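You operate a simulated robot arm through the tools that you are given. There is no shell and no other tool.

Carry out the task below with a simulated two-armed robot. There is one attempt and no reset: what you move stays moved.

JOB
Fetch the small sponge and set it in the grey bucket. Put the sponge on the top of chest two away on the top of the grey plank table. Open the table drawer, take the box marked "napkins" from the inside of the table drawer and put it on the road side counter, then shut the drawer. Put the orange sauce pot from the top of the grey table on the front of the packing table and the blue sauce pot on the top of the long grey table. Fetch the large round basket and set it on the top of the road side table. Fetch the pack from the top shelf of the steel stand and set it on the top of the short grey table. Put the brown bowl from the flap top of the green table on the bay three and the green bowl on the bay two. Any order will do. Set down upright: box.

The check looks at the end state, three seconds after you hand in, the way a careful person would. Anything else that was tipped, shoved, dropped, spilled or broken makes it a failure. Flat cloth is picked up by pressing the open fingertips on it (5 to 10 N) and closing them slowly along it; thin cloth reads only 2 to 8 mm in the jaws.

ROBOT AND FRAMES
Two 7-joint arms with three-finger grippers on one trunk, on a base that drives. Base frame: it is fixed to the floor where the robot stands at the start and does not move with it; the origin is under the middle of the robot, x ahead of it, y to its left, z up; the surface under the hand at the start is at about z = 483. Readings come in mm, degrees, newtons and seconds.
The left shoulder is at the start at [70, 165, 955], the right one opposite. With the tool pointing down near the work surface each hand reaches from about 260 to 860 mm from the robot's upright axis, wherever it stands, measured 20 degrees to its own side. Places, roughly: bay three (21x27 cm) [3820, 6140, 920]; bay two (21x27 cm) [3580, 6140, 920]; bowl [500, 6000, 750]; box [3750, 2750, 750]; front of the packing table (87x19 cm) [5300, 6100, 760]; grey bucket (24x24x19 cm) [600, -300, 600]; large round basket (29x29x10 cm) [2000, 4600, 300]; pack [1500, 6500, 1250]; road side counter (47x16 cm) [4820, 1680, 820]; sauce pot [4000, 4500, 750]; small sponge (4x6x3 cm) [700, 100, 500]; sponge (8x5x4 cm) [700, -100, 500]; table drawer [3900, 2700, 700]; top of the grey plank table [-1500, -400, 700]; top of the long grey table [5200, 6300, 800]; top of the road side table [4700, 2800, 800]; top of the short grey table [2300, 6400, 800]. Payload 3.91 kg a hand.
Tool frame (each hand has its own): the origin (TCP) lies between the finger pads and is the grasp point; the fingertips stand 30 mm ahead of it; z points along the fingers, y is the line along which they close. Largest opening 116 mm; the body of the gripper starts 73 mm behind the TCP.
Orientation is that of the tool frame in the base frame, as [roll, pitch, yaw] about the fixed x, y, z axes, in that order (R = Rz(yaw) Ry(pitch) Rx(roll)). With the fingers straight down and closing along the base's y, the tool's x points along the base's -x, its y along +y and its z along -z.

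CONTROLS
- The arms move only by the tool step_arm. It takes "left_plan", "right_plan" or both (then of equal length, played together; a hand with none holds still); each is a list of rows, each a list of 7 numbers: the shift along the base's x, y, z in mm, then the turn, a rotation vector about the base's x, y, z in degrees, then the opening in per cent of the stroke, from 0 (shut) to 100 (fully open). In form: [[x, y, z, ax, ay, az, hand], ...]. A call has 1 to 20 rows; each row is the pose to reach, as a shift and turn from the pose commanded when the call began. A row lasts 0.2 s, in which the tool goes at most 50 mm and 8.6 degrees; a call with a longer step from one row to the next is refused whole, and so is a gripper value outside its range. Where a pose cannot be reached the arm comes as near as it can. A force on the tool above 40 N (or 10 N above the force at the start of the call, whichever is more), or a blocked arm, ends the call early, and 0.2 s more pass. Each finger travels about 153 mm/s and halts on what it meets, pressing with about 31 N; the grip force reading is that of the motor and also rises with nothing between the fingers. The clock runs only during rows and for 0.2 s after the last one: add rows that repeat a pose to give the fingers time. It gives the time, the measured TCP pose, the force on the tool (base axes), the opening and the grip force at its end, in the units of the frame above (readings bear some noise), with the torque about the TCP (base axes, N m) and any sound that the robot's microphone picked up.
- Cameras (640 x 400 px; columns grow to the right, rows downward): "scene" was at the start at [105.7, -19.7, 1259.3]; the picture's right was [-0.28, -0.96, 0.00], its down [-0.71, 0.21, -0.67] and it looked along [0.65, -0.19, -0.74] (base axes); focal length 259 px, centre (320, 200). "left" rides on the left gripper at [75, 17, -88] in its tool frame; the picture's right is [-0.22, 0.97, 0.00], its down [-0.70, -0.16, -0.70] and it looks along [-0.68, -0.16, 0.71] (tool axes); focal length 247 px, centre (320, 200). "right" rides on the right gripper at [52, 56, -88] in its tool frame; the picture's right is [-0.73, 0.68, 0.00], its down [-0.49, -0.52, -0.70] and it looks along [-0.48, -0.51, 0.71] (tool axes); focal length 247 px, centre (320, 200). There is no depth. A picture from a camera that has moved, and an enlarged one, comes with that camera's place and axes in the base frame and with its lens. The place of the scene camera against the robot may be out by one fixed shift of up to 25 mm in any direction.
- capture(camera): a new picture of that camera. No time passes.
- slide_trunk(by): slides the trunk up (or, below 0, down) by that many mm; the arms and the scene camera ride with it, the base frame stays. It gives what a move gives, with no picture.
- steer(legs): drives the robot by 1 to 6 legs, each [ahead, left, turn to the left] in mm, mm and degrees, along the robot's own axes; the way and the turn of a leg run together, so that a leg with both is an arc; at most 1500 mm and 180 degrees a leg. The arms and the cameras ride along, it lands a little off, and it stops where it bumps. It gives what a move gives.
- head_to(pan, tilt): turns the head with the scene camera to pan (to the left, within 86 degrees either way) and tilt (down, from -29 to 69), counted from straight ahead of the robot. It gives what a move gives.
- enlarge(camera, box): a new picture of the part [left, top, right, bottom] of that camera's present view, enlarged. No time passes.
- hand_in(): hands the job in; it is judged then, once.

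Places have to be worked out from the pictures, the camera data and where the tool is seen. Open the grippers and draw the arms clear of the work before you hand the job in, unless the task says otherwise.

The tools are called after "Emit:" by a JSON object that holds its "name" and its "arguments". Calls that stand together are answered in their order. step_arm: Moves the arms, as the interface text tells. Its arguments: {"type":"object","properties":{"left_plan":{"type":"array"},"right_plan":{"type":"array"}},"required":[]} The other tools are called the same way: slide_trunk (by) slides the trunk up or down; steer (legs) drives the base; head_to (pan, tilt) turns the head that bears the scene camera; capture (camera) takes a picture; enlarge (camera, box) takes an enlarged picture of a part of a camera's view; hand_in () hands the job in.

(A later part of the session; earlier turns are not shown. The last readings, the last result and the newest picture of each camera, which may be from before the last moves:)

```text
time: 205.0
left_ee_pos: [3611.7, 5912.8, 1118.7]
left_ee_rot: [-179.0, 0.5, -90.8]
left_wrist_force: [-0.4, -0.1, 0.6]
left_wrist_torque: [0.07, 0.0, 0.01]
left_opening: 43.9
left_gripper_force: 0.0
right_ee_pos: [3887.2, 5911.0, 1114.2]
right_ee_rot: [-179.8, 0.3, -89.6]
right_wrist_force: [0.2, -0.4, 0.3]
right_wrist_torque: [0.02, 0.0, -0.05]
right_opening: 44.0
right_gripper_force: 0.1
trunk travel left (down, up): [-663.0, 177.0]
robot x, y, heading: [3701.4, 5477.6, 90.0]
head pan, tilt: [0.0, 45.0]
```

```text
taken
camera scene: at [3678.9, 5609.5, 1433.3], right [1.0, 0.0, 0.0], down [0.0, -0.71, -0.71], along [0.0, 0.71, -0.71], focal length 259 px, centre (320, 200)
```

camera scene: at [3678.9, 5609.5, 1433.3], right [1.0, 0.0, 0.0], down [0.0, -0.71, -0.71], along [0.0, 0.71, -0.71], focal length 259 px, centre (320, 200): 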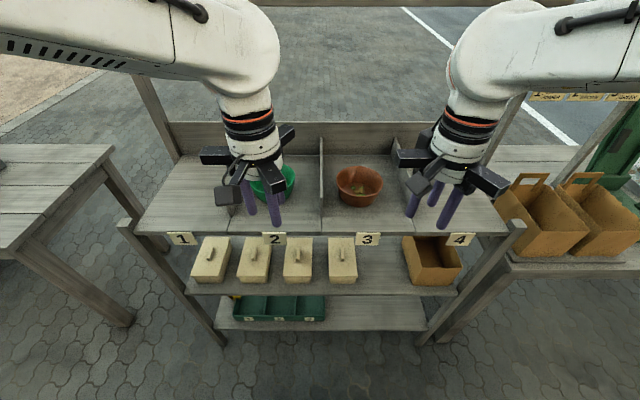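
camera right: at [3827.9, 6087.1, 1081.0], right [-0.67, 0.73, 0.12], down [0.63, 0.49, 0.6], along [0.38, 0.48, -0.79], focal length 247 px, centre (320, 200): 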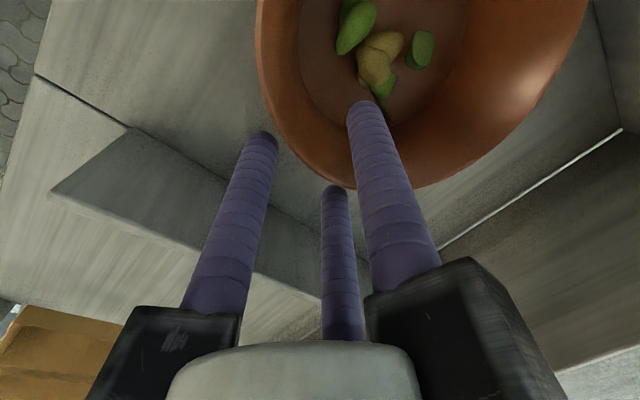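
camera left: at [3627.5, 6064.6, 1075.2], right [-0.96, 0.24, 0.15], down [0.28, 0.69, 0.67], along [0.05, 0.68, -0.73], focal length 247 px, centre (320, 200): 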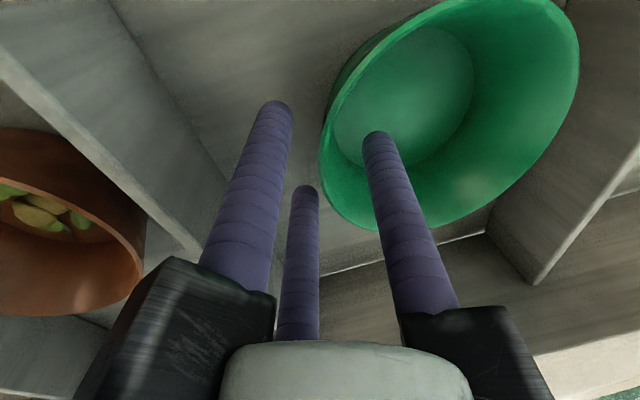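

Both bowls are placed. Now I turn around to face the grey table with the sauce pots and look at it.

Emit:
{"name": "steer", "arguments": {"legs": [[0, 0, -90], [0, 0, -90]]}}

Emit:
{"name": "head_to", "arguments": {"pan": 20, "tilt": 40}}

Emit:
{"name": "capture", "arguments": {"camera": "scene"}}

```text
time: 213.1
left_ee_pos: [3796.4, 5041.1, 1116.3]
left_ee_rot: [-179.1, 0.2, 90.2]
left_wrist_force: [-0.5, 0.2, 0.8]
left_wrist_torque: [0.0, 0.0, -0.02]
left_opening: 44.0
left_gripper_force: 0.0
right_ee_pos: [3520.5, 5039.2, 1112.1]
right_ee_rot: [-180.0, 0.2, 91.2]
right_wrist_force: [-0.7, 0.1, -0.4]
right_wrist_torque: [0.01, -0.02, 0.0]
right_opening: 44.0
right_gripper_force: 0.1
trunk travel left (down, up): [-663.0, 177.0]
robot x, y, heading: [3699.7, 5476.7, -88.9]
head pan, tilt: [0.0, 45.0]
```

```text
time: 213.9
left_ee_pos: [3795.9, 5041.4, 1117.0]
left_ee_rot: [-179.0, 0.2, 90.2]
left_wrist_force: [-0.1, 0.4, 0.3]
left_wrist_torque: [0.02, -0.02, -0.03]
left_opening: 44.1
left_gripper_force: 0.1
right_ee_pos: [3521.1, 5039.4, 1113.8]
right_ee_rot: [-180.0, 0.2, 91.1]
right_wrist_force: [0.1, -0.1, -0.4]
right_wrist_torque: [-0.01, -0.03, -0.03]
right_opening: 44.0
right_gripper_force: 0.1
trunk travel left (down, up): [-663.0, 177.0]
robot x, y, heading: [3701.5, 5475.5, -89.0]
head pan, tilt: [20.0, 40.0]
```

```text
taken
camera scene: at [3711.7, 5350.6, 1440.3], right [-0.93, -0.36, 0.0], down [-0.23, 0.6, -0.77], along [0.27, -0.71, -0.64], focal length 259 px, centre (320, 200)
```

scene: 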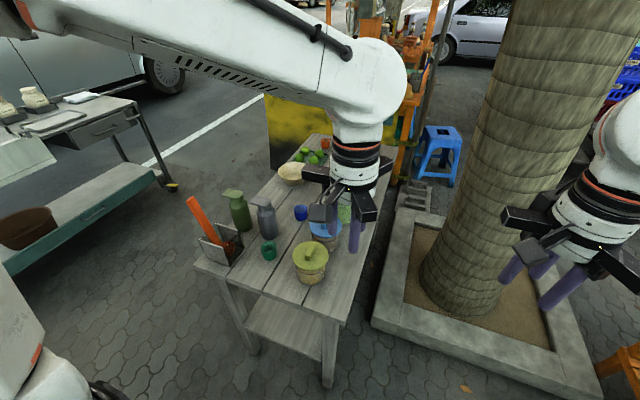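

The pots stand on this table. I spread both hands out of the view and shift the robot 300 mm to its left, to face the middle of the table.

Emit:
{"name": "step_arm", "arguments": {"left_plan": [[30, 15, 0, 0, 0, 0, 40], [65, 30, 0, 0, 0, 0, 40], [100, 45, 0, 0, 0, 0, 40], [135, 60, 0, 0, 0, 0, 40], [170, 75, 0, 0, 0, 0, 40], [205, 90, 0, 0, 0, 0, 40], [235, 105, 0, 0, 0, 0, 40]], "right_plan": [[-20, 15, 0, 0, 0, 0, 40], [-40, 30, 0, 0, 0, 0, 40], [-60, 45, 0, 0, 0, 0, 40], [-80, 60, 0, 0, 0, 0, 40], [-105, 75, 0, 0, 0, 0, 40], [-130, 90, 0, 0, 0, 0, 40], [-150, 105, 0, 0, 0, 0, 40]]}}

Emit:
{"name": "steer", "arguments": {"legs": [[0, 300, -1]]}}

Emit:
{"name": "head_to", "arguments": {"pan": 0, "tilt": 42}}

Emit:
{"name": "capture", "arguments": {"camera": "scene"}}

```text
time: 215.5
left_ee_pos: [4030.9, 5148.9, 1117.6]
left_ee_rot: [-178.9, 0.3, 90.2]
left_wrist_force: [0.1, 0.6, -0.9]
left_wrist_torque: [-0.03, 0.02, 0.0]
left_opening: 46.5
left_gripper_force: 0.1
right_ee_pos: [3373.0, 5146.6, 1112.8]
right_ee_rot: [-179.9, 0.3, 91.2]
right_wrist_force: [0.4, -0.1, 0.0]
right_wrist_torque: [-0.01, 0.0, 0.0]
right_opening: 46.2
right_gripper_force: 0.1
trunk travel left (down, up): [-663.0, 177.0]
robot x, y, heading: [3700.0, 5477.1, -89.0]
head pan, tilt: [20.0, 40.0]
```

```text
time: 217.5
left_ee_pos: [4322.4, 5144.7, 1117.3]
left_ee_rot: [-179.2, 0.1, 89.4]
left_wrist_force: [-0.2, 0.1, 0.2]
left_wrist_torque: [0.0, 0.01, 0.02]
left_opening: 46.4
left_gripper_force: 0.1
right_ee_pos: [3664.0, 5152.0, 1112.7]
right_ee_rot: [179.9, 0.2, 90.3]
right_wrist_force: [-0.3, -0.2, -0.2]
right_wrist_torque: [0.0, -0.01, -0.02]
right_opening: 46.3
right_gripper_force: 0.2
trunk travel left (down, up): [-663.0, 177.0]
robot x, y, heading: [3998.5, 5481.2, -89.8]
head pan, tilt: [20.0, 40.0]
```

```text
time: 218.4
left_ee_pos: [4322.7, 5145.3, 1118.1]
left_ee_rot: [-179.1, 0.2, 89.3]
left_wrist_force: [0.1, 0.1, -1.0]
left_wrist_torque: [0.0, -0.03, 0.0]
left_opening: 46.3
left_gripper_force: 0.1
right_ee_pos: [3664.4, 5152.6, 1113.6]
right_ee_rot: [179.9, 0.2, 90.2]
right_wrist_force: [-0.9, -0.1, -0.2]
right_wrist_torque: [-0.02, -0.02, 0.02]
right_opening: 46.5
right_gripper_force: 0.1
trunk travel left (down, up): [-663.0, 177.0]
robot x, y, heading: [3998.7, 5481.2, -89.8]
head pan, tilt: [0.0, 42.0]
```

```text
taken
camera scene: at [3978.3, 5349.5, 1437.4], right [-1.0, 0.0, 0.0], down [0.0, 0.67, -0.74], along [0.0, -0.74, -0.67], focal length 259 px, centre (320, 200)
```

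scene: 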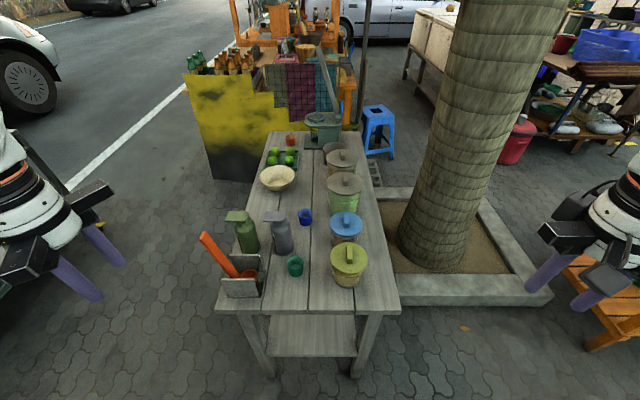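

The table is in full view. I enlarge it to tell the sauce pots apart.

Emit:
{"name": "enlarge", "arguments": {"camera": "scene", "box": [210, 110, 400, 310]}}

Emit:
{"name": "enlarge", "arguments": {"camera": "scene", "box": [250, 110, 370, 190]}}

```text
2.00 times, centred on (305, 210) of scene
camera zoom: at [3978.3, 5349.5, 1437.4], right [-1.0, 0.0, 0.0], down [0.0, 0.67, -0.74], along [0.0, -0.74, -0.67], focal length 518 px, centre (350, 180)
```

zoom: 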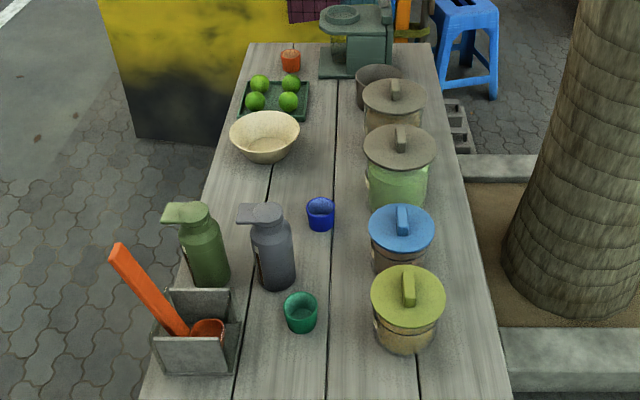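

```text
5.00 times, centred on (310, 150) of scene
camera zoom: at [3978.3, 5349.5, 1437.4], right [-1.0, 0.0, 0.0], down [0.0, 0.67, -0.74], along [0.0, -0.74, -0.67], focal length 1296 px, centre (370, 450)
```

zoom: 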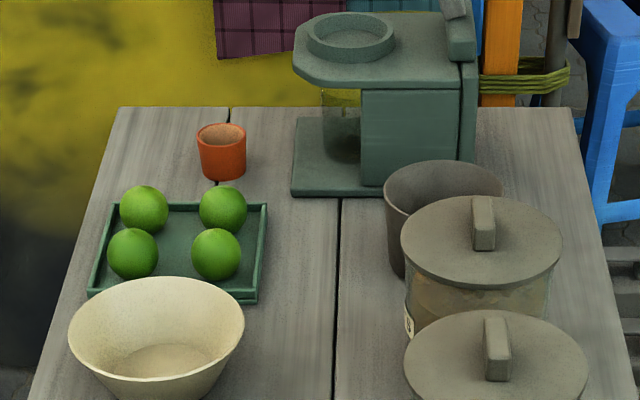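

The small pots are the sauce pots: blue near [4054, 4702], orange near [4152, 4158] at the far end. I can reach both from the table's +x side, so I drive around to about [4800, 4450] and face -x.

Emit:
{"name": "steer", "arguments": {"legs": [[0, 800, 0], [1030, 0, 0], [0, 0, -90]]}}

Emit:
{"name": "head_to", "arguments": {"pan": 0, "tilt": 42}}

Emit:
{"name": "capture", "arguments": {"camera": "scene"}}

```text
time: 231.4
left_ee_pos: [4466.7, 4144.4, 1117.7]
left_ee_rot: [-179.1, 0.2, -1.0]
left_wrist_force: [0.4, -0.1, -0.1]
left_wrist_torque: [0.03, 0.05, 0.02]
left_opening: 46.3
left_gripper_force: 0.0
right_ee_pos: [4476.3, 4803.6, 1112.0]
right_ee_rot: [180.0, 0.1, 0.0]
right_wrist_force: [0.2, 0.3, -0.2]
right_wrist_torque: [-0.05, 0.02, -0.02]
right_opening: 46.5
right_gripper_force: 0.1
trunk travel left (down, up): [-663.0, 177.0]
robot x, y, heading: [4806.2, 4468.6, 179.7]
head pan, tilt: [0.0, 42.0]
```

```text
time: 232.0
left_ee_pos: [4466.6, 4145.4, 1117.5]
left_ee_rot: [-179.1, 0.2, -1.0]
left_wrist_force: [-0.1, -0.2, -0.5]
left_wrist_torque: [0.02, -0.04, -0.01]
left_opening: 46.4
left_gripper_force: 0.0
right_ee_pos: [4477.2, 4801.6, 1113.3]
right_ee_rot: [-180.0, 0.1, 0.0]
right_wrist_force: [-0.2, 0.0, 0.5]
right_wrist_torque: [-0.02, -0.02, -0.01]
right_opening: 46.5
right_gripper_force: 0.1
trunk travel left (down, up): [-663.0, 177.0]
robot x, y, heading: [4802.5, 4468.3, 179.7]
head pan, tilt: [0.0, 42.0]
```

```text
taken
camera scene: at [4649.2, 4470.7, 1437.4], right [0.0, 1.0, 0.0], down [0.67, 0.0, -0.74], along [-0.74, 0.0, -0.67], focal length 259 px, centre (320, 200)
```

scene: 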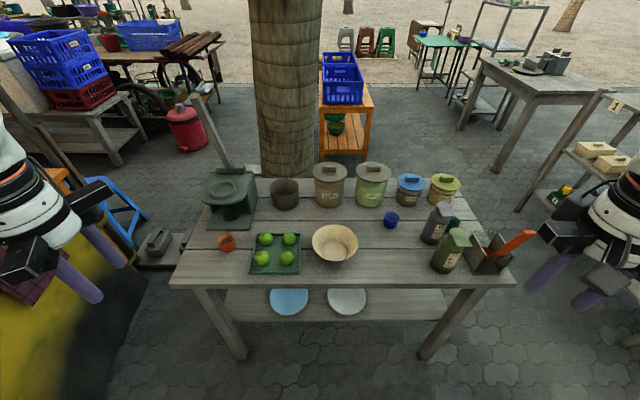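

Orange pot near [4145, 4170], blue near [4043, 4718]. I lower the trunk back by 170 mm and drive 60 mm closer.

Emit:
{"name": "slide_trunk", "arguments": {"by": -170}}

Emit:
{"name": "steer", "arguments": {"legs": [[60, 0, 0]]}}

Emit:
{"name": "step_arm", "arguments": {"left_plan": [[-30, 0, 0, 0, 0, 0, 60], [-65, 5, 0, 0, 0, 0, 80], [-100, 10, 0, 0, 0, 0, 80], [-135, 15, 0, 0, 0, 0, 80], [-170, 20, 0, 0, 0, 0, 80], [-205, 25, 0, 0, 0, 0, 80], [-235, 25, 0, 0, 0, 0, 80], [-250, 25, 0, 0, 0, 0, 80]]}}

Emit:
{"name": "capture", "arguments": {"camera": "left"}}

Emit:
{"name": "capture", "arguments": {"camera": "scene"}}

```text
time: 233.9
left_ee_pos: [4466.4, 4146.2, 947.1]
left_ee_rot: [-179.1, 0.1, -1.0]
left_wrist_force: [-0.4, -0.6, 0.1]
left_wrist_torque: [-0.02, 0.0, 0.0]
left_opening: 46.5
left_gripper_force: 0.1
right_ee_pos: [4476.8, 4803.6, 943.2]
right_ee_rot: [180.0, 0.2, 0.1]
right_wrist_force: [-0.4, 0.1, 0.0]
right_wrist_torque: [-0.01, 0.04, 0.01]
right_opening: 46.4
right_gripper_force: 0.0
trunk travel left (down, up): [-493.0, 347.0]
robot x, y, heading: [4803.0, 4465.5, 180.1]
head pan, tilt: [0.0, 42.0]
```

```text
time: 234.9
left_ee_pos: [4406.1, 4145.1, 946.4]
left_ee_rot: [-179.1, 0.1, -0.9]
left_wrist_force: [-0.1, 0.1, -0.5]
left_wrist_torque: [-0.02, -0.05, -0.02]
left_opening: 46.3
left_gripper_force: 0.1
right_ee_pos: [4415.2, 4802.5, 940.7]
right_ee_rot: [180.0, 0.1, 0.1]
right_wrist_force: [0.1, -0.5, -0.4]
right_wrist_torque: [0.01, -0.06, -0.01]
right_opening: 46.5
right_gripper_force: 0.1
trunk travel left (down, up): [-493.0, 347.0]
robot x, y, heading: [4743.9, 4468.5, 179.8]
head pan, tilt: [0.0, 42.0]
```

```text
time: 236.7
left_ee_pos: [4154.1, 4171.4, 946.9]
left_ee_rot: [-179.0, 0.1, -0.9]
left_wrist_force: [0.3, 0.0, -1.1]
left_wrist_torque: [-0.02, 0.03, 0.02]
left_opening: 92.8
left_gripper_force: 0.1
right_ee_pos: [4415.9, 4803.8, 943.3]
right_ee_rot: [-179.9, 0.2, 0.1]
right_wrist_force: [0.5, -0.2, -0.2]
right_wrist_torque: [-0.01, 0.01, 0.0]
right_opening: 46.5
right_gripper_force: 0.1
trunk travel left (down, up): [-493.0, 347.0]
robot x, y, heading: [4742.3, 4470.8, 179.5]
head pan, tilt: [0.0, 42.0]
```

```text
taken
camera left: at [4229.7, 4149.1, 1035.5], right [-0.24, -0.97, -0.02], down [-0.69, 0.16, 0.71], along [-0.68, 0.18, -0.71], focal length 247 px, centre (320, 200)
```

left: 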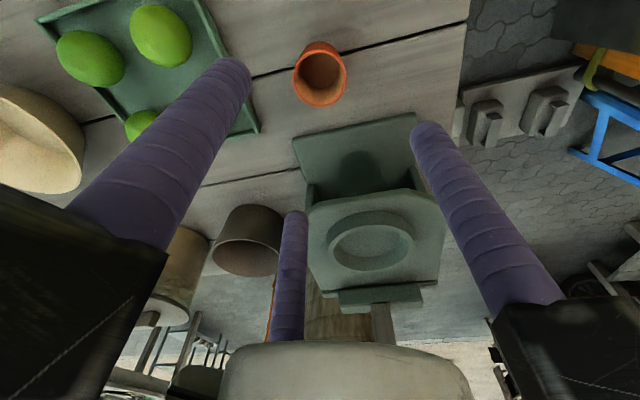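

```text
taken
camera scene: at [4588.3, 4470.9, 1267.3], right [0.0, 1.0, 0.0], down [0.67, 0.0, -0.74], along [-0.74, 0.0, -0.67], focal length 259 px, centre (320, 200)
```

scene: 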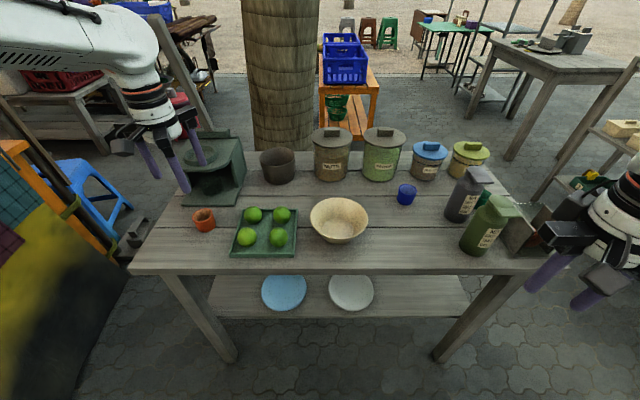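

Triangulated, the orange pot's rim is near [4164, 4170, 815], so the table top is about z≈765. The juice press stands close on the -x side, so I turn the left hand by -29° to keep a rail from pointing at it, and hover at z≈880.

Emit:
{"name": "step_arm", "arguments": {"left_plan": [[3, -1, -10, 0, 0, -8, 80], [6, -2, -25, 0, 0, -16, 80], [10, -3, -45, 0, 0, -24, 80], [10, -3, -65, 0, 0, -29, 80], [10, -3, -65, 0, 0, -29, 80]]}}

Emit:
{"name": "capture", "arguments": {"camera": "left"}}

Emit:
{"name": "enlarge", "arguments": {"camera": "scene", "box": [120, 100, 300, 260]}}

```text
time: 237.9
left_ee_pos: [4165.8, 4167.1, 882.1]
left_ee_rot: [-179.1, 0.2, -30.0]
left_wrist_force: [0.3, 0.2, 0.1]
left_wrist_torque: [0.01, 0.01, 0.02]
left_opening: 92.8
left_gripper_force: 0.0
right_ee_pos: [4415.1, 4802.7, 942.1]
right_ee_rot: [-180.0, 0.2, 0.2]
right_wrist_force: [0.5, 0.0, 0.2]
right_wrist_torque: [0.0, 0.02, 0.0]
right_opening: 46.4
right_gripper_force: 0.1
trunk travel left (down, up): [-493.0, 347.0]
robot x, y, heading: [4743.1, 4466.1, 180.0]
head pan, tilt: [0.0, 42.0]
```

```text
taken
camera left: at [4221.8, 4112.2, 970.4], right [-0.68, -0.73, -0.01], down [-0.53, 0.48, 0.7], along [-0.51, 0.49, -0.71], focal length 247 px, centre (320, 200)
```

left: 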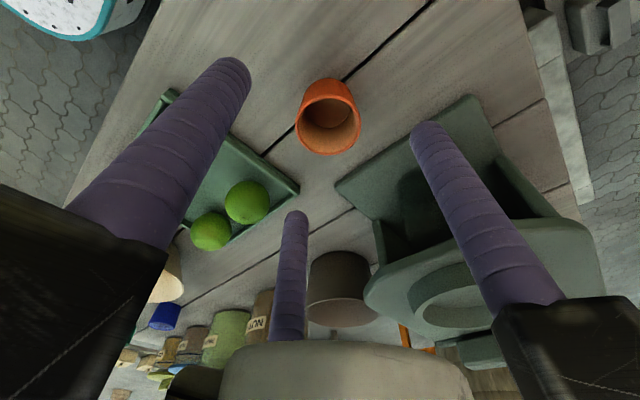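

```text
2.50 times, centred on (210, 180) of scene
camera zoom: at [4588.8, 4470.6, 1267.4], right [0.0, 1.0, 0.0], down [0.67, 0.0, -0.74], along [-0.74, 0.0, -0.67], focal length 648 px, centre (595, 250)
```

zoom: 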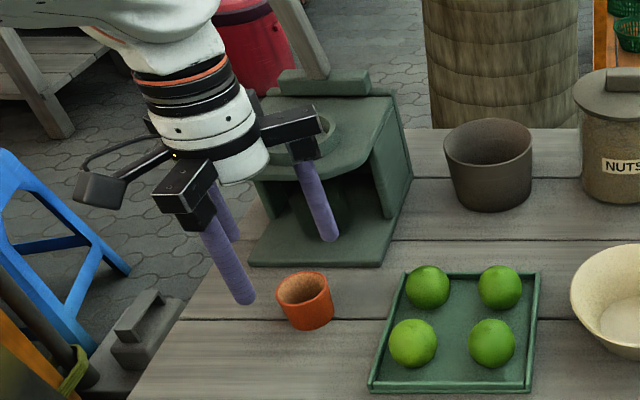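

The orange pot is centred near [4158, 4168] with the rim at z≈808. I shift 8 mm, go down to z≈845 and look again before enclosing it.

Emit:
{"name": "step_arm", "arguments": {"left_plan": [[-4, 1, -15, 0, 0, 0, 80], [-8, 2, -30, 0, 0, 0, 80], [-8, 2, -37, 0, 0, 0, 80], [-8, 2, -37, 0, 0, 0, 80]]}}

Emit:
{"name": "capture", "arguments": {"camera": "left"}}

Emit:
{"name": "enlarge", "arguments": {"camera": "scene", "box": [120, 100, 300, 260]}}

```text
time: 238.9
left_ee_pos: [4158.4, 4168.7, 845.5]
left_ee_rot: [-179.1, 0.2, -30.0]
left_wrist_force: [-0.1, 0.7, -0.1]
left_wrist_torque: [-0.01, 0.0, -0.01]
left_opening: 92.7
left_gripper_force: 0.0
right_ee_pos: [4416.3, 4801.9, 941.6]
right_ee_rot: [180.0, 0.2, 0.0]
right_wrist_force: [1.0, -0.1, 0.3]
right_wrist_torque: [-0.03, -0.01, 0.03]
right_opening: 46.5
right_gripper_force: 0.0
trunk travel left (down, up): [-493.0, 347.0]
robot x, y, heading: [4745.2, 4471.5, 180.1]
head pan, tilt: [0.0, 42.0]
```

```text
taken
camera left: at [4214.0, 4114.5, 934.3], right [-0.68, -0.73, -0.01], down [-0.53, 0.48, 0.7], along [-0.51, 0.49, -0.71], focal length 247 px, centre (320, 200)
```

left: 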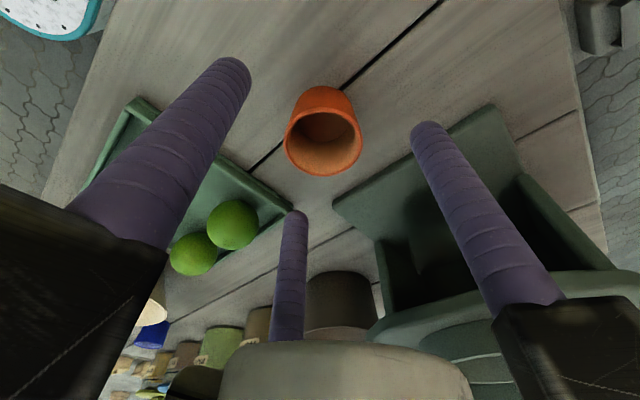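

```text
2.50 times, centred on (210, 180) of scene
camera zoom: at [4588.5, 4470.6, 1267.3], right [0.0, 1.0, 0.0], down [0.67, 0.0, -0.74], along [-0.74, 0.0, -0.67], focal length 648 px, centre (595, 250)
```

zoom: 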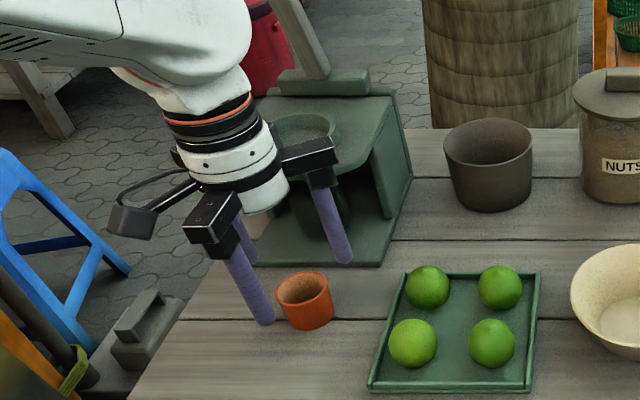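

Rim height is between 780 and 800, with the centre near [4150, 4174]. I shift there and descend to z≈822 (tips near rim level) to check again.

Emit:
{"name": "step_arm", "arguments": {"left_plan": [[-4, 3, -8, 0, 0, 0, 80], [-7, 5, -16, 0, 0, 0, 80], [-7, 5, -23, 0, 0, 0, 80], [-7, 5, -23, 0, 0, 0, 80]]}}

Emit:
{"name": "capture", "arguments": {"camera": "left"}}

Emit:
{"name": "enlarge", "arguments": {"camera": "scene", "box": [150, 140, 270, 240]}}

```text
time: 239.9
left_ee_pos: [4150.0, 4174.5, 822.7]
left_ee_rot: [-179.1, 0.2, -29.9]
left_wrist_force: [0.5, -0.1, -0.4]
left_wrist_torque: [-0.02, 0.02, 0.0]
left_opening: 93.0
left_gripper_force: 0.1
right_ee_pos: [4416.3, 4803.2, 942.8]
right_ee_rot: [180.0, 0.2, 0.0]
right_wrist_force: [1.0, -0.6, -0.4]
right_wrist_torque: [0.01, -0.02, 0.02]
right_opening: 46.7
right_gripper_force: 0.1
trunk travel left (down, up): [-493.0, 347.0]
robot x, y, heading: [4742.8, 4463.1, 179.8]
head pan, tilt: [0.0, 42.0]
```

```text
taken
camera left: at [4206.3, 4119.2, 910.5], right [-0.68, -0.73, -0.01], down [-0.53, 0.47, 0.7], along [-0.51, 0.49, -0.71], focal length 247 px, centre (320, 200)
```

left: 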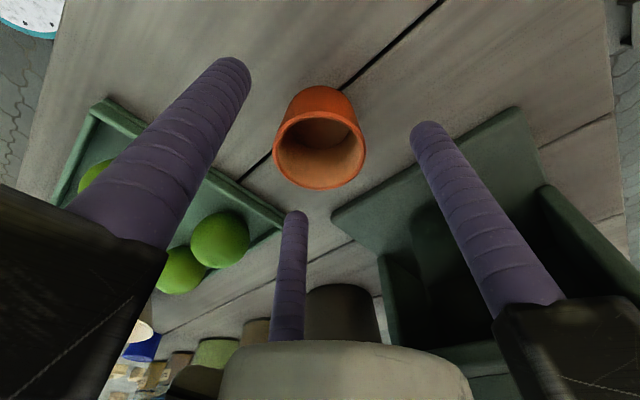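

```text
4.00 times, centred on (210, 190) of scene
camera zoom: at [4588.5, 4470.7, 1267.4], right [0.0, 1.0, 0.0], down [0.67, 0.0, -0.74], along [-0.74, 0.0, -0.67], focal length 1037 px, centre (760, 240)
```

zoom: 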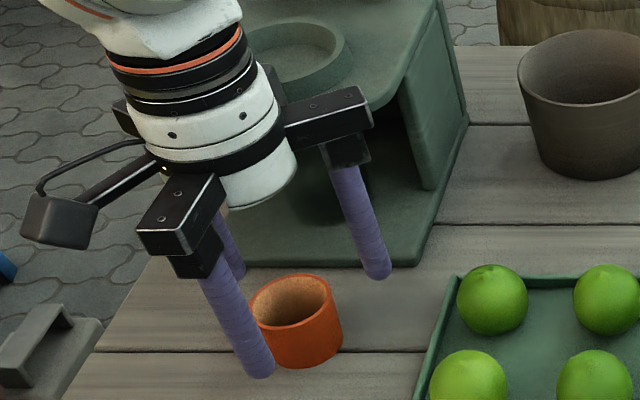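

Now it is clear: rim at z≈790 centred at [4148, 4177], inside the open fingers. I descend 30 mm and close on the pot.

Emit:
{"name": "step_arm", "arguments": {"left_plan": [[-1, 2, -12, 0, 0, 0, 80], [-1, 2, -24, 0, 0, 0, 80], [-1, 2, -30, 0, 0, 0, 80], [-1, 2, -30, 0, 0, 0, 65], [-1, 2, -30, 0, 0, 0, 55], [-1, 2, -30, 0, 0, 0, 45], [-1, 2, -30, 0, 0, 0, 35], [-1, 2, -30, 0, 0, 0, 25], [-1, 2, -30, 0, 0, 0, 25], [-1, 2, -30, 0, 0, 0, 25]]}}

Emit:
{"name": "capture", "arguments": {"camera": "left"}}

```text
time: 242.1
left_ee_pos: [4148.0, 4175.7, 792.1]
left_ee_rot: [-179.1, 0.2, -30.0]
left_wrist_force: [-0.2, -0.5, -1.0]
left_wrist_torque: [0.04, 0.03, 0.03]
left_opening: 46.0
left_gripper_force: 30.6
right_ee_pos: [4415.8, 4802.8, 942.7]
right_ee_rot: [-180.0, 0.2, 0.2]
right_wrist_force: [-0.5, -1.0, -0.1]
right_wrist_torque: [0.02, -0.03, 0.0]
right_opening: 46.4
right_gripper_force: 0.0
trunk travel left (down, up): [-493.0, 347.0]
robot x, y, heading: [4739.0, 4469.5, 179.6]
head pan, tilt: [0.0, 42.0]
```

```text
taken
camera left: at [4204.8, 4121.3, 880.7], right [-0.68, -0.73, -0.01], down [-0.53, 0.47, 0.7], along [-0.51, 0.49, -0.71], focal length 247 px, centre (320, 200)
```

left: 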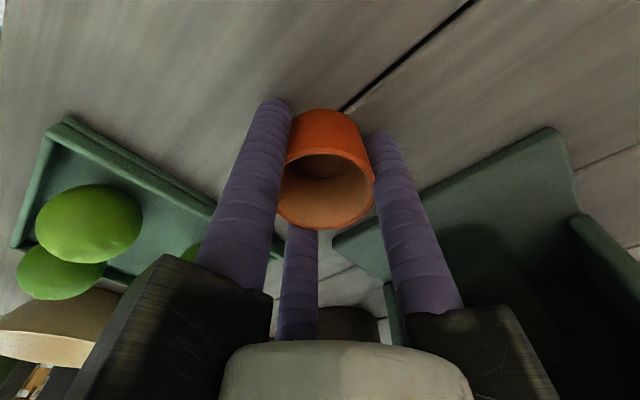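

The orange pot is gripped at 46 mm. I lift it clear, draw it back, and bring the right hand high over the blue pot near [4038, 4716].

Emit:
{"name": "step_arm", "arguments": {"left_plan": [[0, 0, 20, 0, 0, 0, 25], [0, 0, 50, 0, 0, 0, 25], [0, 0, 85, 0, 0, 0, 25], [0, 0, 120, 0, 0, 0, 25], [10, 0, 150, 0, 0, 0, 25], [40, 0, 160, 0, 0, 0, 25], [75, 0, 160, 0, 0, 0, 25], [110, 0, 160, 0, 0, 0, 25], [145, 0, 160, 0, 0, 0, 25], [180, 0, 160, 0, 0, 0, 25], [180, 0, 160, 0, 0, 0, 25], [180, 0, 160, 0, 0, 0, 25], [180, 0, 160, 0, 0, 0, 25]], "right_plan": [[0, 0, 20, 0, 0, 0, 60], [0, 0, 45, 0, 0, 0, 60], [-20, -5, 70, 0, 0, 0, 70], [-55, -12, 75, 0, 0, 0, 70], [-95, -20, 75, 0, 0, 0, 70], [-135, -30, 75, 0, 0, 0, 70], [-175, -40, 75, 0, 0, 0, 70], [-215, -50, 75, 0, 0, 0, 70], [-255, -60, 70, 0, 0, 0, 70], [-295, -70, 60, 0, 0, 0, 70], [-335, -80, 50, 0, 0, 0, 70], [-375, -87, 40, 0, 0, 0, 70], [-375, -87, 40, 0, 0, 0, 70]]}}

Emit:
{"name": "capture", "arguments": {"camera": "right"}}

Emit:
{"name": "capture", "arguments": {"camera": "scene"}}

Emit:
{"name": "capture", "arguments": {"camera": "left"}}

```text
time: 244.9
left_ee_pos: [4332.0, 4174.3, 954.8]
left_ee_rot: [-179.1, 0.2, -29.9]
left_wrist_force: [0.3, 0.1, -0.2]
left_wrist_torque: [0.02, 0.03, 0.01]
left_opening: 46.2
left_gripper_force: 31.1
right_ee_pos: [4040.4, 4716.7, 984.3]
right_ee_rot: [-179.9, 0.3, 0.1]
right_wrist_force: [0.5, -0.8, -0.7]
right_wrist_torque: [0.05, 0.01, -0.06]
right_opening: 81.2
right_gripper_force: 0.2
trunk travel left (down, up): [-493.0, 347.0]
robot x, y, heading: [4740.4, 4469.5, 180.1]
head pan, tilt: [0.0, 42.0]
```

```text
taken
camera right: at [4094.3, 4660.0, 1073.0], right [-0.73, -0.68, 0.0], down [-0.48, 0.52, 0.7], along [-0.48, 0.51, -0.71], focal length 247 px, centre (320, 200)
```

right: 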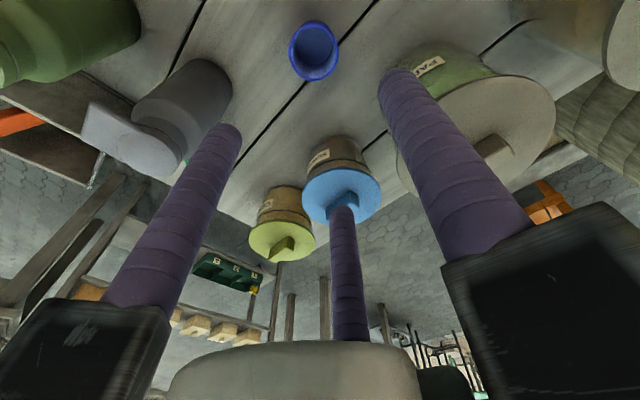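

```text
taken
camera scene: at [4589.7, 4469.8, 1267.5], right [0.0, 1.0, 0.0], down [0.67, 0.0, -0.74], along [-0.74, 0.0, -0.67], focal length 259 px, centre (320, 200)
```

scene: 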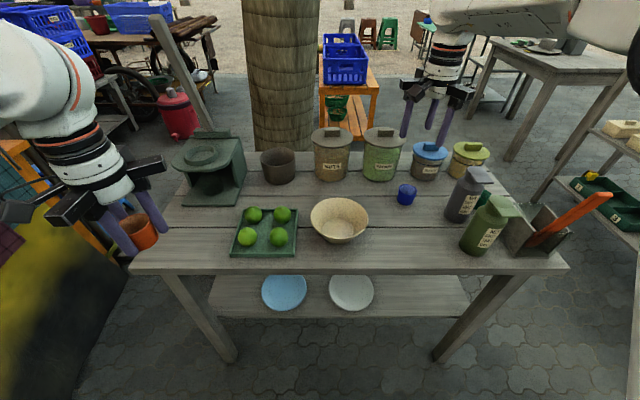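

```text
taken
camera left: at [4388.0, 4119.4, 1042.7], right [-0.68, -0.73, -0.01], down [-0.53, 0.47, 0.71], along [-0.51, 0.49, -0.71], focal length 247 px, centre (320, 200)
```

left: 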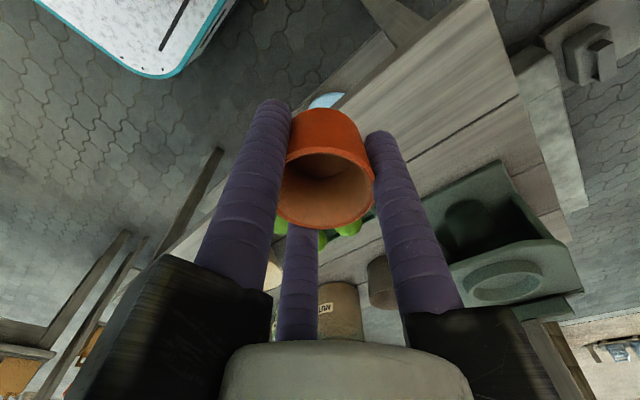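

The blue pot is near [4052, 4712], with a tall lidded pot close on its -x side. I come in about 10 mm on the far side from it, at [4061, 4717], down to z≈890, and check.

Emit:
{"name": "step_arm", "arguments": {"right_plan": [[8, 0, -20, 0, 0, 0, 75], [16, 0, -45, 0, 0, 0, 75], [20, 0, -70, 0, 0, 0, 75], [20, 0, -92, 0, 0, 0, 75], [20, 0, -92, 0, 0, 0, 75]]}}

Emit:
{"name": "capture", "arguments": {"camera": "right"}}

Emit:
{"name": "enlarge", "arguments": {"camera": "scene", "box": [340, 90, 520, 230]}}

```text
time: 246.1
left_ee_pos: [4330.9, 4175.2, 954.5]
left_ee_rot: [-179.1, 0.2, -30.0]
left_wrist_force: [-0.1, -0.7, 0.4]
left_wrist_torque: [-0.01, 0.01, 0.02]
left_opening: 46.1
left_gripper_force: 30.9
right_ee_pos: [4059.5, 4715.5, 891.2]
right_ee_rot: [-179.9, 0.3, 0.0]
right_wrist_force: [0.8, -0.8, 0.4]
right_wrist_torque: [0.02, 0.0, 0.0]
right_opening: 87.0
right_gripper_force: 0.0
trunk travel left (down, up): [-493.0, 347.0]
robot x, y, heading: [4743.2, 4469.2, 179.8]
head pan, tilt: [0.0, 42.0]
```

```text
taken
camera right: at [4112.6, 4660.1, 978.9], right [-0.73, -0.68, 0.0], down [-0.48, 0.52, 0.7], along [-0.48, 0.51, -0.71], focal length 247 px, centre (320, 200)
```

right: 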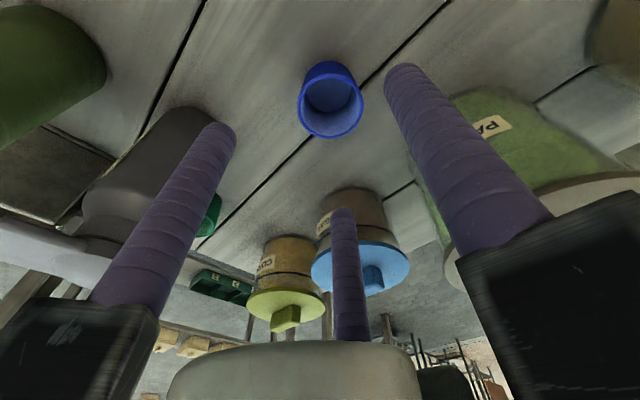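

```text
2.86 times, centred on (430, 160) of scene
camera zoom: at [4588.7, 4470.5, 1267.4], right [0.0, 1.0, 0.0], down [0.67, 0.0, -0.74], along [-0.74, 0.0, -0.67], focal length 741 px, centre (6, 314)
```

zoom: 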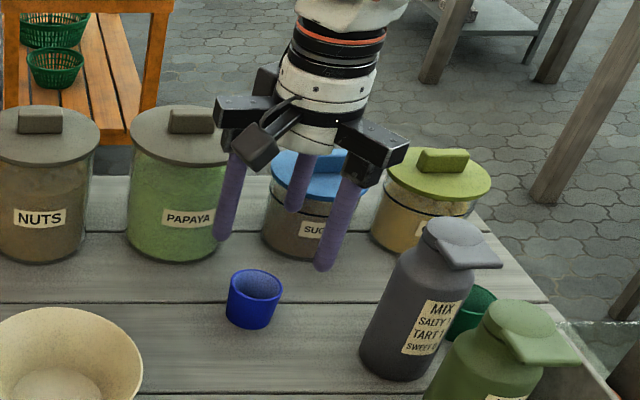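

The blue pot is centred near [4051, 4713] with its rim at z≈797, and the jaw rails miss the jar lids. I descend to z≈798 and close.

Emit:
{"name": "step_arm", "arguments": {"right_plan": [[-2, 0, -25, 0, 0, 0, 75], [-3, 0, -50, 0, 0, 0, 75], [-3, 0, -75, 0, 0, 0, 75], [-3, 0, -93, 0, 0, 0, 75], [-3, 0, -93, 0, 0, 0, 75], [-3, 0, -93, 0, 0, 0, 62], [-3, 0, -93, 0, 0, 0, 52], [-3, 0, -93, 0, 0, 0, 44], [-3, 0, -93, 0, 0, 0, 35], [-3, 0, -93, 0, 0, 0, 25], [-3, 0, -93, 0, 0, 0, 25], [-3, 0, -93, 0, 0, 0, 25]]}}

Emit:
{"name": "capture", "arguments": {"camera": "right"}}

Emit:
{"name": "enlarge", "arguments": {"camera": "scene", "box": [340, 90, 520, 230]}}

```text
time: 248.7
left_ee_pos: [4330.4, 4176.1, 954.1]
left_ee_rot: [-179.0, 0.2, -29.9]
left_wrist_force: [-0.7, 0.2, -0.8]
left_wrist_torque: [0.03, -0.01, -0.04]
left_opening: 46.1
left_gripper_force: 31.3
right_ee_pos: [4058.7, 4714.9, 797.4]
right_ee_rot: [180.0, 0.2, 0.1]
right_wrist_force: [-0.4, -0.6, -0.6]
right_wrist_torque: [-0.01, -0.02, -0.01]
right_opening: 46.1
right_gripper_force: 31.0
trunk travel left (down, up): [-493.0, 347.0]
robot x, y, heading: [4743.8, 4467.2, 180.0]
head pan, tilt: [0.0, 42.0]
```

```text
taken
camera right: at [4110.2, 4659.1, 886.4], right [-0.73, -0.68, 0.0], down [-0.49, 0.52, 0.7], along [-0.48, 0.51, -0.71], focal length 247 px, centre (320, 200)
```

right: 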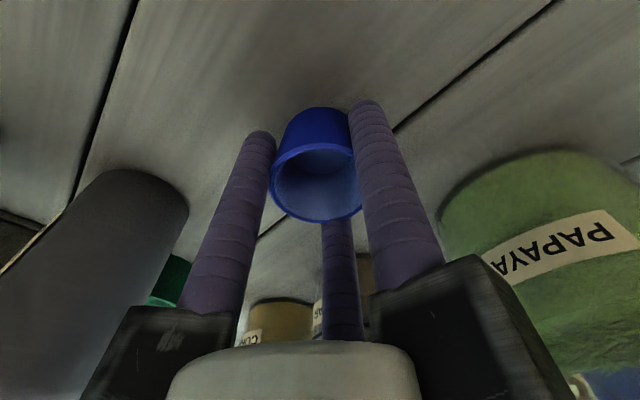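

```text
2.86 times, centred on (430, 160) of scene
camera zoom: at [4588.3, 4470.5, 1267.3], right [0.0, 1.0, 0.0], down [0.67, 0.0, -0.74], along [-0.74, 0.0, -0.67], focal length 741 px, centre (6, 314)
```

zoom: 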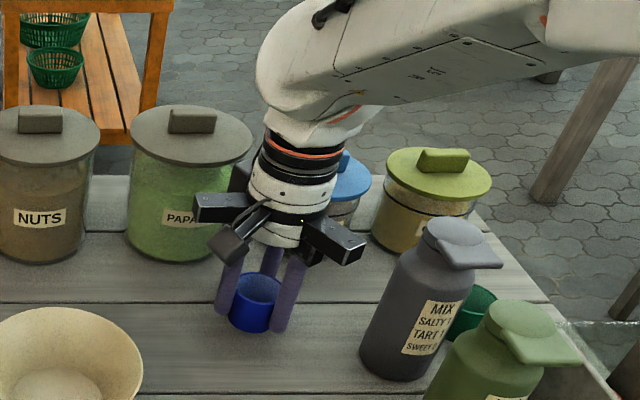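

The blue pot is held at 46 mm. I lift it straight up and draw it back clear of the jars and bottles.

Emit:
{"name": "step_arm", "arguments": {"right_plan": [[0, 0, 20, 0, 0, 0, 25], [0, 0, 50, 0, 0, 0, 25], [0, 0, 85, 0, 0, 0, 25], [0, 0, 120, 0, 0, 0, 25], [0, 0, 155, 0, 0, 0, 25], [0, 0, 185, 0, 0, 0, 25], [30, 0, 190, 0, 0, 0, 25], [65, 0, 190, 0, 0, 0, 25], [100, 0, 190, 0, 0, 0, 25], [140, 0, 190, 0, 0, 0, 25], [180, 0, 190, 0, 0, 0, 25], [220, 0, 190, 0, 0, 0, 25], [260, -10, 180, 0, 0, 0, 25], [290, -20, 170, 0, 0, 0, 25], [290, -20, 160, 0, 0, 0, 25]]}}

Emit:
{"name": "capture", "arguments": {"camera": "scene"}}

Emit:
{"name": "capture", "arguments": {"camera": "right"}}

```text
time: 251.9
left_ee_pos: [4330.3, 4173.5, 953.2]
left_ee_rot: [-178.9, 0.3, -29.8]
left_wrist_force: [0.6, -0.7, -0.7]
left_wrist_torque: [0.05, 0.03, 0.03]
left_opening: 45.8
left_gripper_force: 30.9
right_ee_pos: [4347.8, 4695.5, 957.6]
right_ee_rot: [-179.9, 0.3, 0.1]
right_wrist_force: [0.0, -0.4, 0.1]
right_wrist_torque: [0.04, -0.02, 0.01]
right_opening: 45.9
right_gripper_force: 31.2
trunk travel left (down, up): [-493.0, 347.0]
robot x, y, heading: [4744.9, 4465.9, 179.8]
head pan, tilt: [0.0, 42.0]
```

```text
taken
camera scene: at [4588.0, 4469.1, 1267.3], right [0.0, 1.0, 0.0], down [0.67, 0.0, -0.74], along [-0.74, 0.0, -0.67], focal length 259 px, centre (320, 200)
```

scene: 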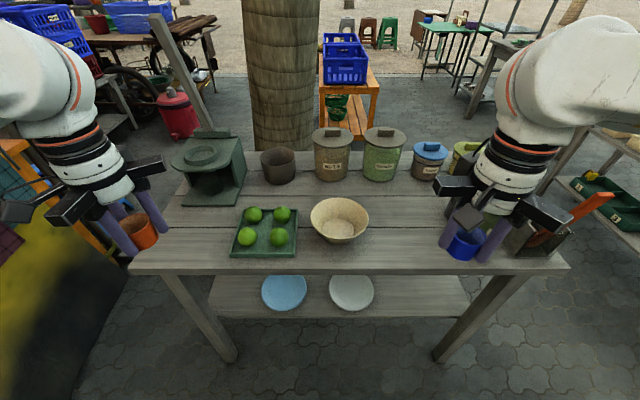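

```text
taken
camera right: at [4401.0, 4639.3, 1045.4], right [-0.73, -0.68, 0.0], down [-0.48, 0.52, 0.7], along [-0.48, 0.51, -0.71], focal length 247 px, centre (320, 200)
```

right: 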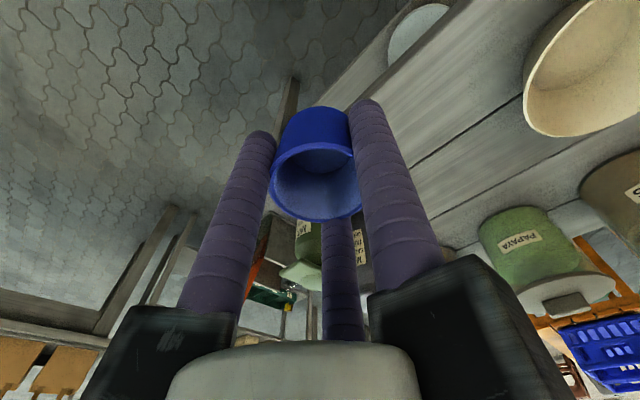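

Both pots are held upright. I back off 200 mm, turn right to face +y, and look for the packing table and the long grey table.

Emit:
{"name": "steer", "arguments": {"legs": [[-200, 0, 0], [0, 0, -90]]}}

Emit:
{"name": "head_to", "arguments": {"pan": 0, "tilt": 22}}

Emit:
{"name": "capture", "arguments": {"camera": "scene"}}

Emit:
{"name": "head_to", "arguments": {"pan": -45, "tilt": 22}}

Emit:
{"name": "capture", "arguments": {"camera": "scene"}}

```text
time: 257.3
left_ee_pos: [4650.1, 4879.9, 952.9]
left_ee_rot: [-179.1, 0.2, -119.9]
left_wrist_force: [0.0, 0.6, -0.1]
left_wrist_torque: [0.01, 0.0, -0.01]
left_opening: 46.2
left_gripper_force: 31.0
right_ee_pos: [5169.9, 4863.7, 956.3]
right_ee_rot: [-179.9, 0.2, -89.9]
right_wrist_force: [0.8, -0.6, -1.2]
right_wrist_torque: [0.03, 0.01, -0.02]
right_opening: 45.7
right_gripper_force: 31.3
trunk travel left (down, up): [-493.0, 347.0]
robot x, y, heading: [4945.0, 4469.0, 89.9]
head pan, tilt: [0.0, 42.0]
```

```text
time: 258.2
left_ee_pos: [4649.0, 4879.8, 954.7]
left_ee_rot: [-179.0, 0.2, -119.9]
left_wrist_force: [0.1, -0.1, -0.7]
left_wrist_torque: [0.0, -0.03, 0.02]
left_opening: 46.0
left_gripper_force: 30.7
right_ee_pos: [5171.2, 4861.6, 957.3]
right_ee_rot: [179.9, 0.3, -89.9]
right_wrist_force: [-0.4, -0.5, -0.2]
right_wrist_torque: [-0.01, -0.07, 0.01]
right_opening: 46.1
right_gripper_force: 31.1
trunk travel left (down, up): [-493.0, 347.0]
robot x, y, heading: [4941.7, 4472.9, 90.0]
head pan, tilt: [0.0, 22.0]
```

```text
taken
camera scene: at [4921.8, 4613.6, 1298.4], right [1.0, 0.0, 0.0], down [0.0, -0.38, -0.93], along [0.0, 0.93, -0.38], focal length 259 px, centre (320, 200)
```

scene: 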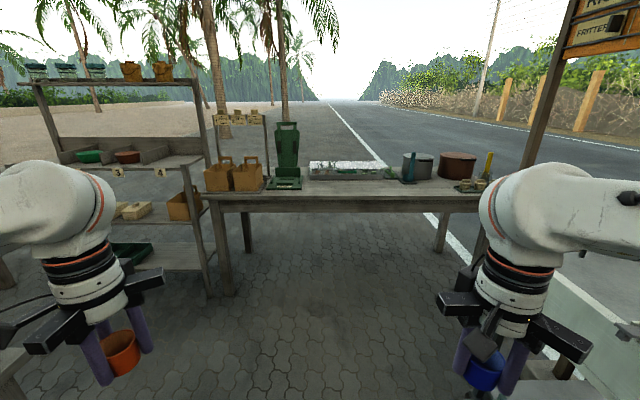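

```text
time: 259.3
left_ee_pos: [4649.2, 4880.2, 954.7]
left_ee_rot: [-179.2, 0.2, -119.8]
left_wrist_force: [0.1, -0.8, 0.4]
left_wrist_torque: [-0.01, 0.02, 0.01]
left_opening: 46.1
left_gripper_force: 31.5
right_ee_pos: [5170.9, 4862.0, 956.3]
right_ee_rot: [180.0, 0.2, -89.8]
right_wrist_force: [0.4, 0.1, -1.0]
right_wrist_torque: [0.01, -0.04, 0.02]
right_opening: 45.7
right_gripper_force: 31.3
trunk travel left (down, up): [-493.0, 347.0]
robot x, y, heading: [4941.7, 4468.8, 90.2]
head pan, tilt: [-45.0, 22.0]
```

```text
taken
camera scene: at [4987.4, 4586.5, 1298.5], right [0.71, -0.71, 0.0], down [-0.26, -0.27, -0.93], along [0.65, 0.66, -0.37], focal length 259 px, centre (320, 200)
```

scene: 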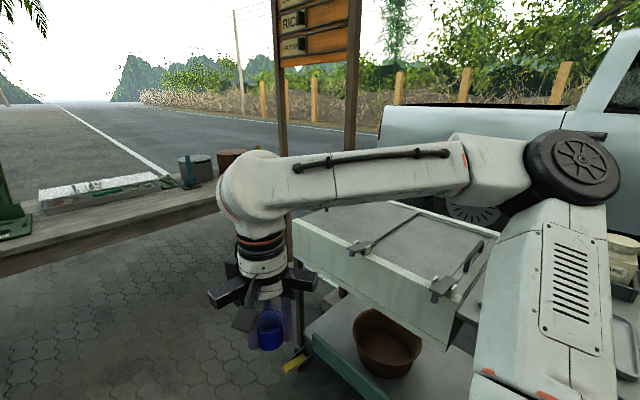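

The long packing table lies ahead, front edge near y≈5950, x from about 4310 to 5820, with bags, scale and trays at the back. A signpost stands near [5568, 5333], so I keep x≈5000 and drive 900 mm ahead.

Emit:
{"name": "steer", "arguments": {"legs": [[900, -60, 0]]}}

Emit:
{"name": "head_to", "arguments": {"pan": 0, "tilt": 35}}

Emit:
{"name": "capture", "arguments": {"camera": "scene"}}

Emit:
{"name": "head_to", "arguments": {"pan": -60, "tilt": 40}}

Emit:
{"name": "capture", "arguments": {"camera": "scene"}}

```text
time: 264.1
left_ee_pos: [4707.1, 5782.1, 953.6]
left_ee_rot: [-179.2, 0.2, -119.7]
left_wrist_force: [0.0, 0.6, -0.3]
left_wrist_torque: [-0.02, -0.02, -0.01]
left_opening: 46.1
left_gripper_force: 31.0
right_ee_pos: [5228.4, 5766.5, 957.2]
right_ee_rot: [180.0, 0.1, -89.7]
right_wrist_force: [-0.7, -0.4, -1.0]
right_wrist_torque: [0.01, -0.01, 0.01]
right_opening: 45.8
right_gripper_force: 31.1
trunk travel left (down, up): [-493.0, 347.0]
robot x, y, heading: [5003.1, 5374.1, 90.4]
head pan, tilt: [-45.0, 22.0]
```

```text
time: 265.2
left_ee_pos: [4706.4, 5782.1, 954.3]
left_ee_rot: [-179.1, 0.2, -119.7]
left_wrist_force: [0.5, 0.9, -0.9]
left_wrist_torque: [0.01, 0.05, -0.01]
left_opening: 46.2
left_gripper_force: 30.9
right_ee_pos: [5228.2, 5765.5, 957.0]
right_ee_rot: [-180.0, 0.2, -89.7]
right_wrist_force: [0.2, 0.7, -0.4]
right_wrist_torque: [0.0, 0.03, 0.01]
right_opening: 46.1
right_gripper_force: 31.3
trunk travel left (down, up): [-493.0, 347.0]
robot x, y, heading: [4997.6, 5370.5, 90.1]
head pan, tilt: [0.0, 35.0]
```

```text
taken
camera scene: at [4980.4, 5512.3, 1277.9], right [1.0, 0.0, 0.0], down [0.0, -0.57, -0.82], along [0.0, 0.82, -0.57], focal length 259 px, centre (320, 200)
```

scene: 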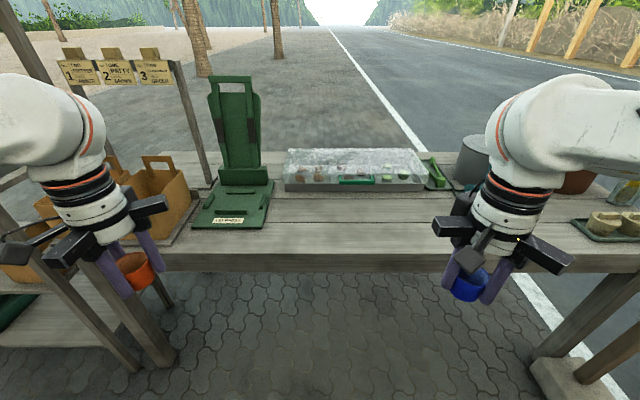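

```text
time: 266.5
left_ee_pos: [4706.7, 5783.7, 952.8]
left_ee_rot: [-179.0, 0.2, -119.8]
left_wrist_force: [0.0, 0.0, 0.2]
left_wrist_torque: [-0.02, -0.05, -0.01]
left_opening: 45.9
left_gripper_force: 30.9
right_ee_pos: [5230.1, 5766.1, 956.6]
right_ee_rot: [-179.9, 0.2, -89.8]
right_wrist_force: [-0.1, 0.4, -0.4]
right_wrist_torque: [0.01, -0.03, 0.02]
right_opening: 46.0
right_gripper_force: 30.8
trunk travel left (down, up): [-493.0, 347.0]
robot x, y, heading: [5003.1, 5372.4, 89.9]
head pan, tilt: [-60.0, 40.0]
```

```text
taken
camera scene: at [5054.0, 5467.0, 1270.3], right [0.5, -0.86, 0.0], down [-0.56, -0.32, -0.77], along [0.66, 0.39, -0.64], focal length 259 px, centre (320, 200)
```

scene: 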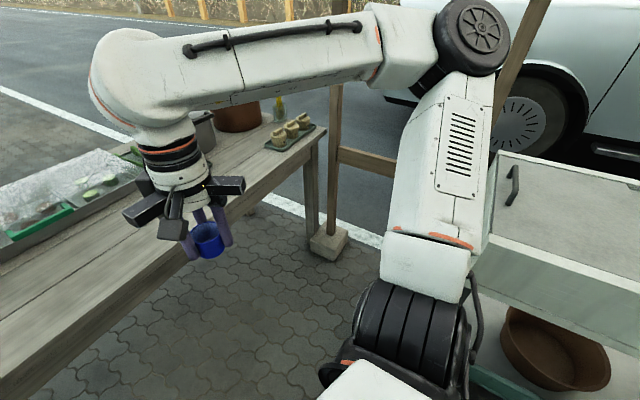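

I look closer at the free front strip of the table and the gaps behind it.

Emit:
{"name": "head_to", "arguments": {"pan": 0, "tilt": 35}}

Emit:
{"name": "enlarge", "arguments": {"camera": "scene", "box": [160, 120, 480, 290]}}

Emit:
{"name": "capture", "arguments": {"camera": "right"}}

Emit:
{"name": "capture", "arguments": {"camera": "left"}}

```text
time: 267.8
left_ee_pos: [4706.0, 5781.8, 955.0]
left_ee_rot: [-179.1, 0.2, -119.7]
left_wrist_force: [-0.1, -0.4, -0.6]
left_wrist_torque: [-0.02, -0.02, 0.0]
left_opening: 46.3
left_gripper_force: 30.6
right_ee_pos: [5228.2, 5766.0, 958.7]
right_ee_rot: [-180.0, 0.1, -89.6]
right_wrist_force: [-0.3, -0.2, -0.8]
right_wrist_torque: [-0.01, 0.02, 0.02]
right_opening: 45.7
right_gripper_force: 31.0
trunk travel left (down, up): [-493.0, 347.0]
robot x, y, heading: [5003.3, 5374.0, 90.2]
head pan, tilt: [0.0, 35.0]
```

```text
2.00 times, centred on (320, 205) of scene
camera zoom: at [4980.4, 5512.3, 1277.8], right [1.0, 0.0, 0.0], down [0.0, -0.57, -0.82], along [0.0, 0.82, -0.57], focal length 518 px, centre (320, 190)
```

zoom: 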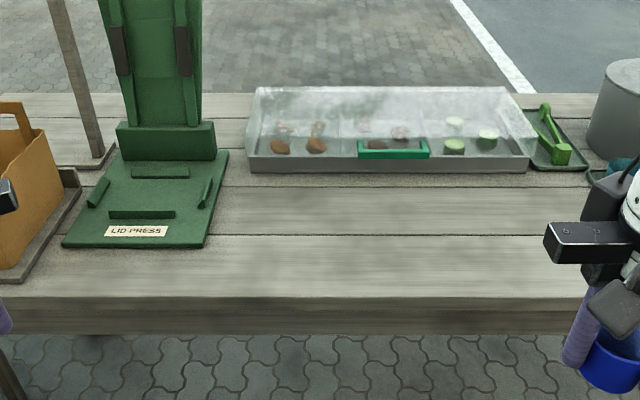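

```text
taken
camera right: at [5172.1, 5713.5, 1045.4], right [-0.68, 0.73, 0.0], down [0.52, 0.49, 0.7], along [0.51, 0.48, -0.71], focal length 247 px, centre (320, 200)
```

right: 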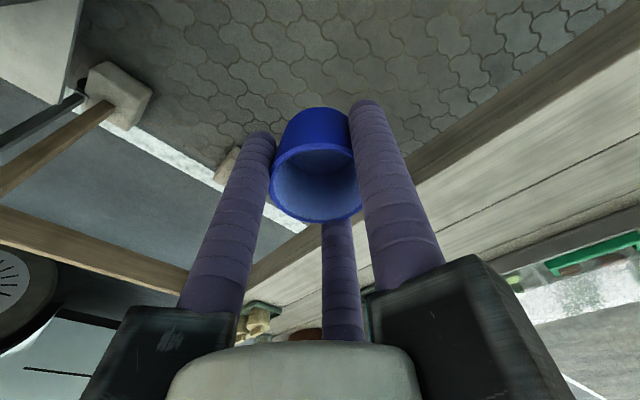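

```text
taken
camera left: at [4653.8, 5725.0, 1042.6], right [-0.74, 0.68, -0.01], down [0.47, 0.53, 0.7], along [0.49, 0.51, -0.71], focal length 247 px, centre (320, 200)
```

left: 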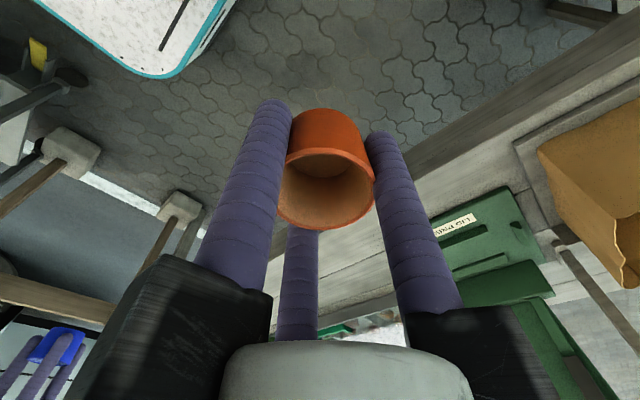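

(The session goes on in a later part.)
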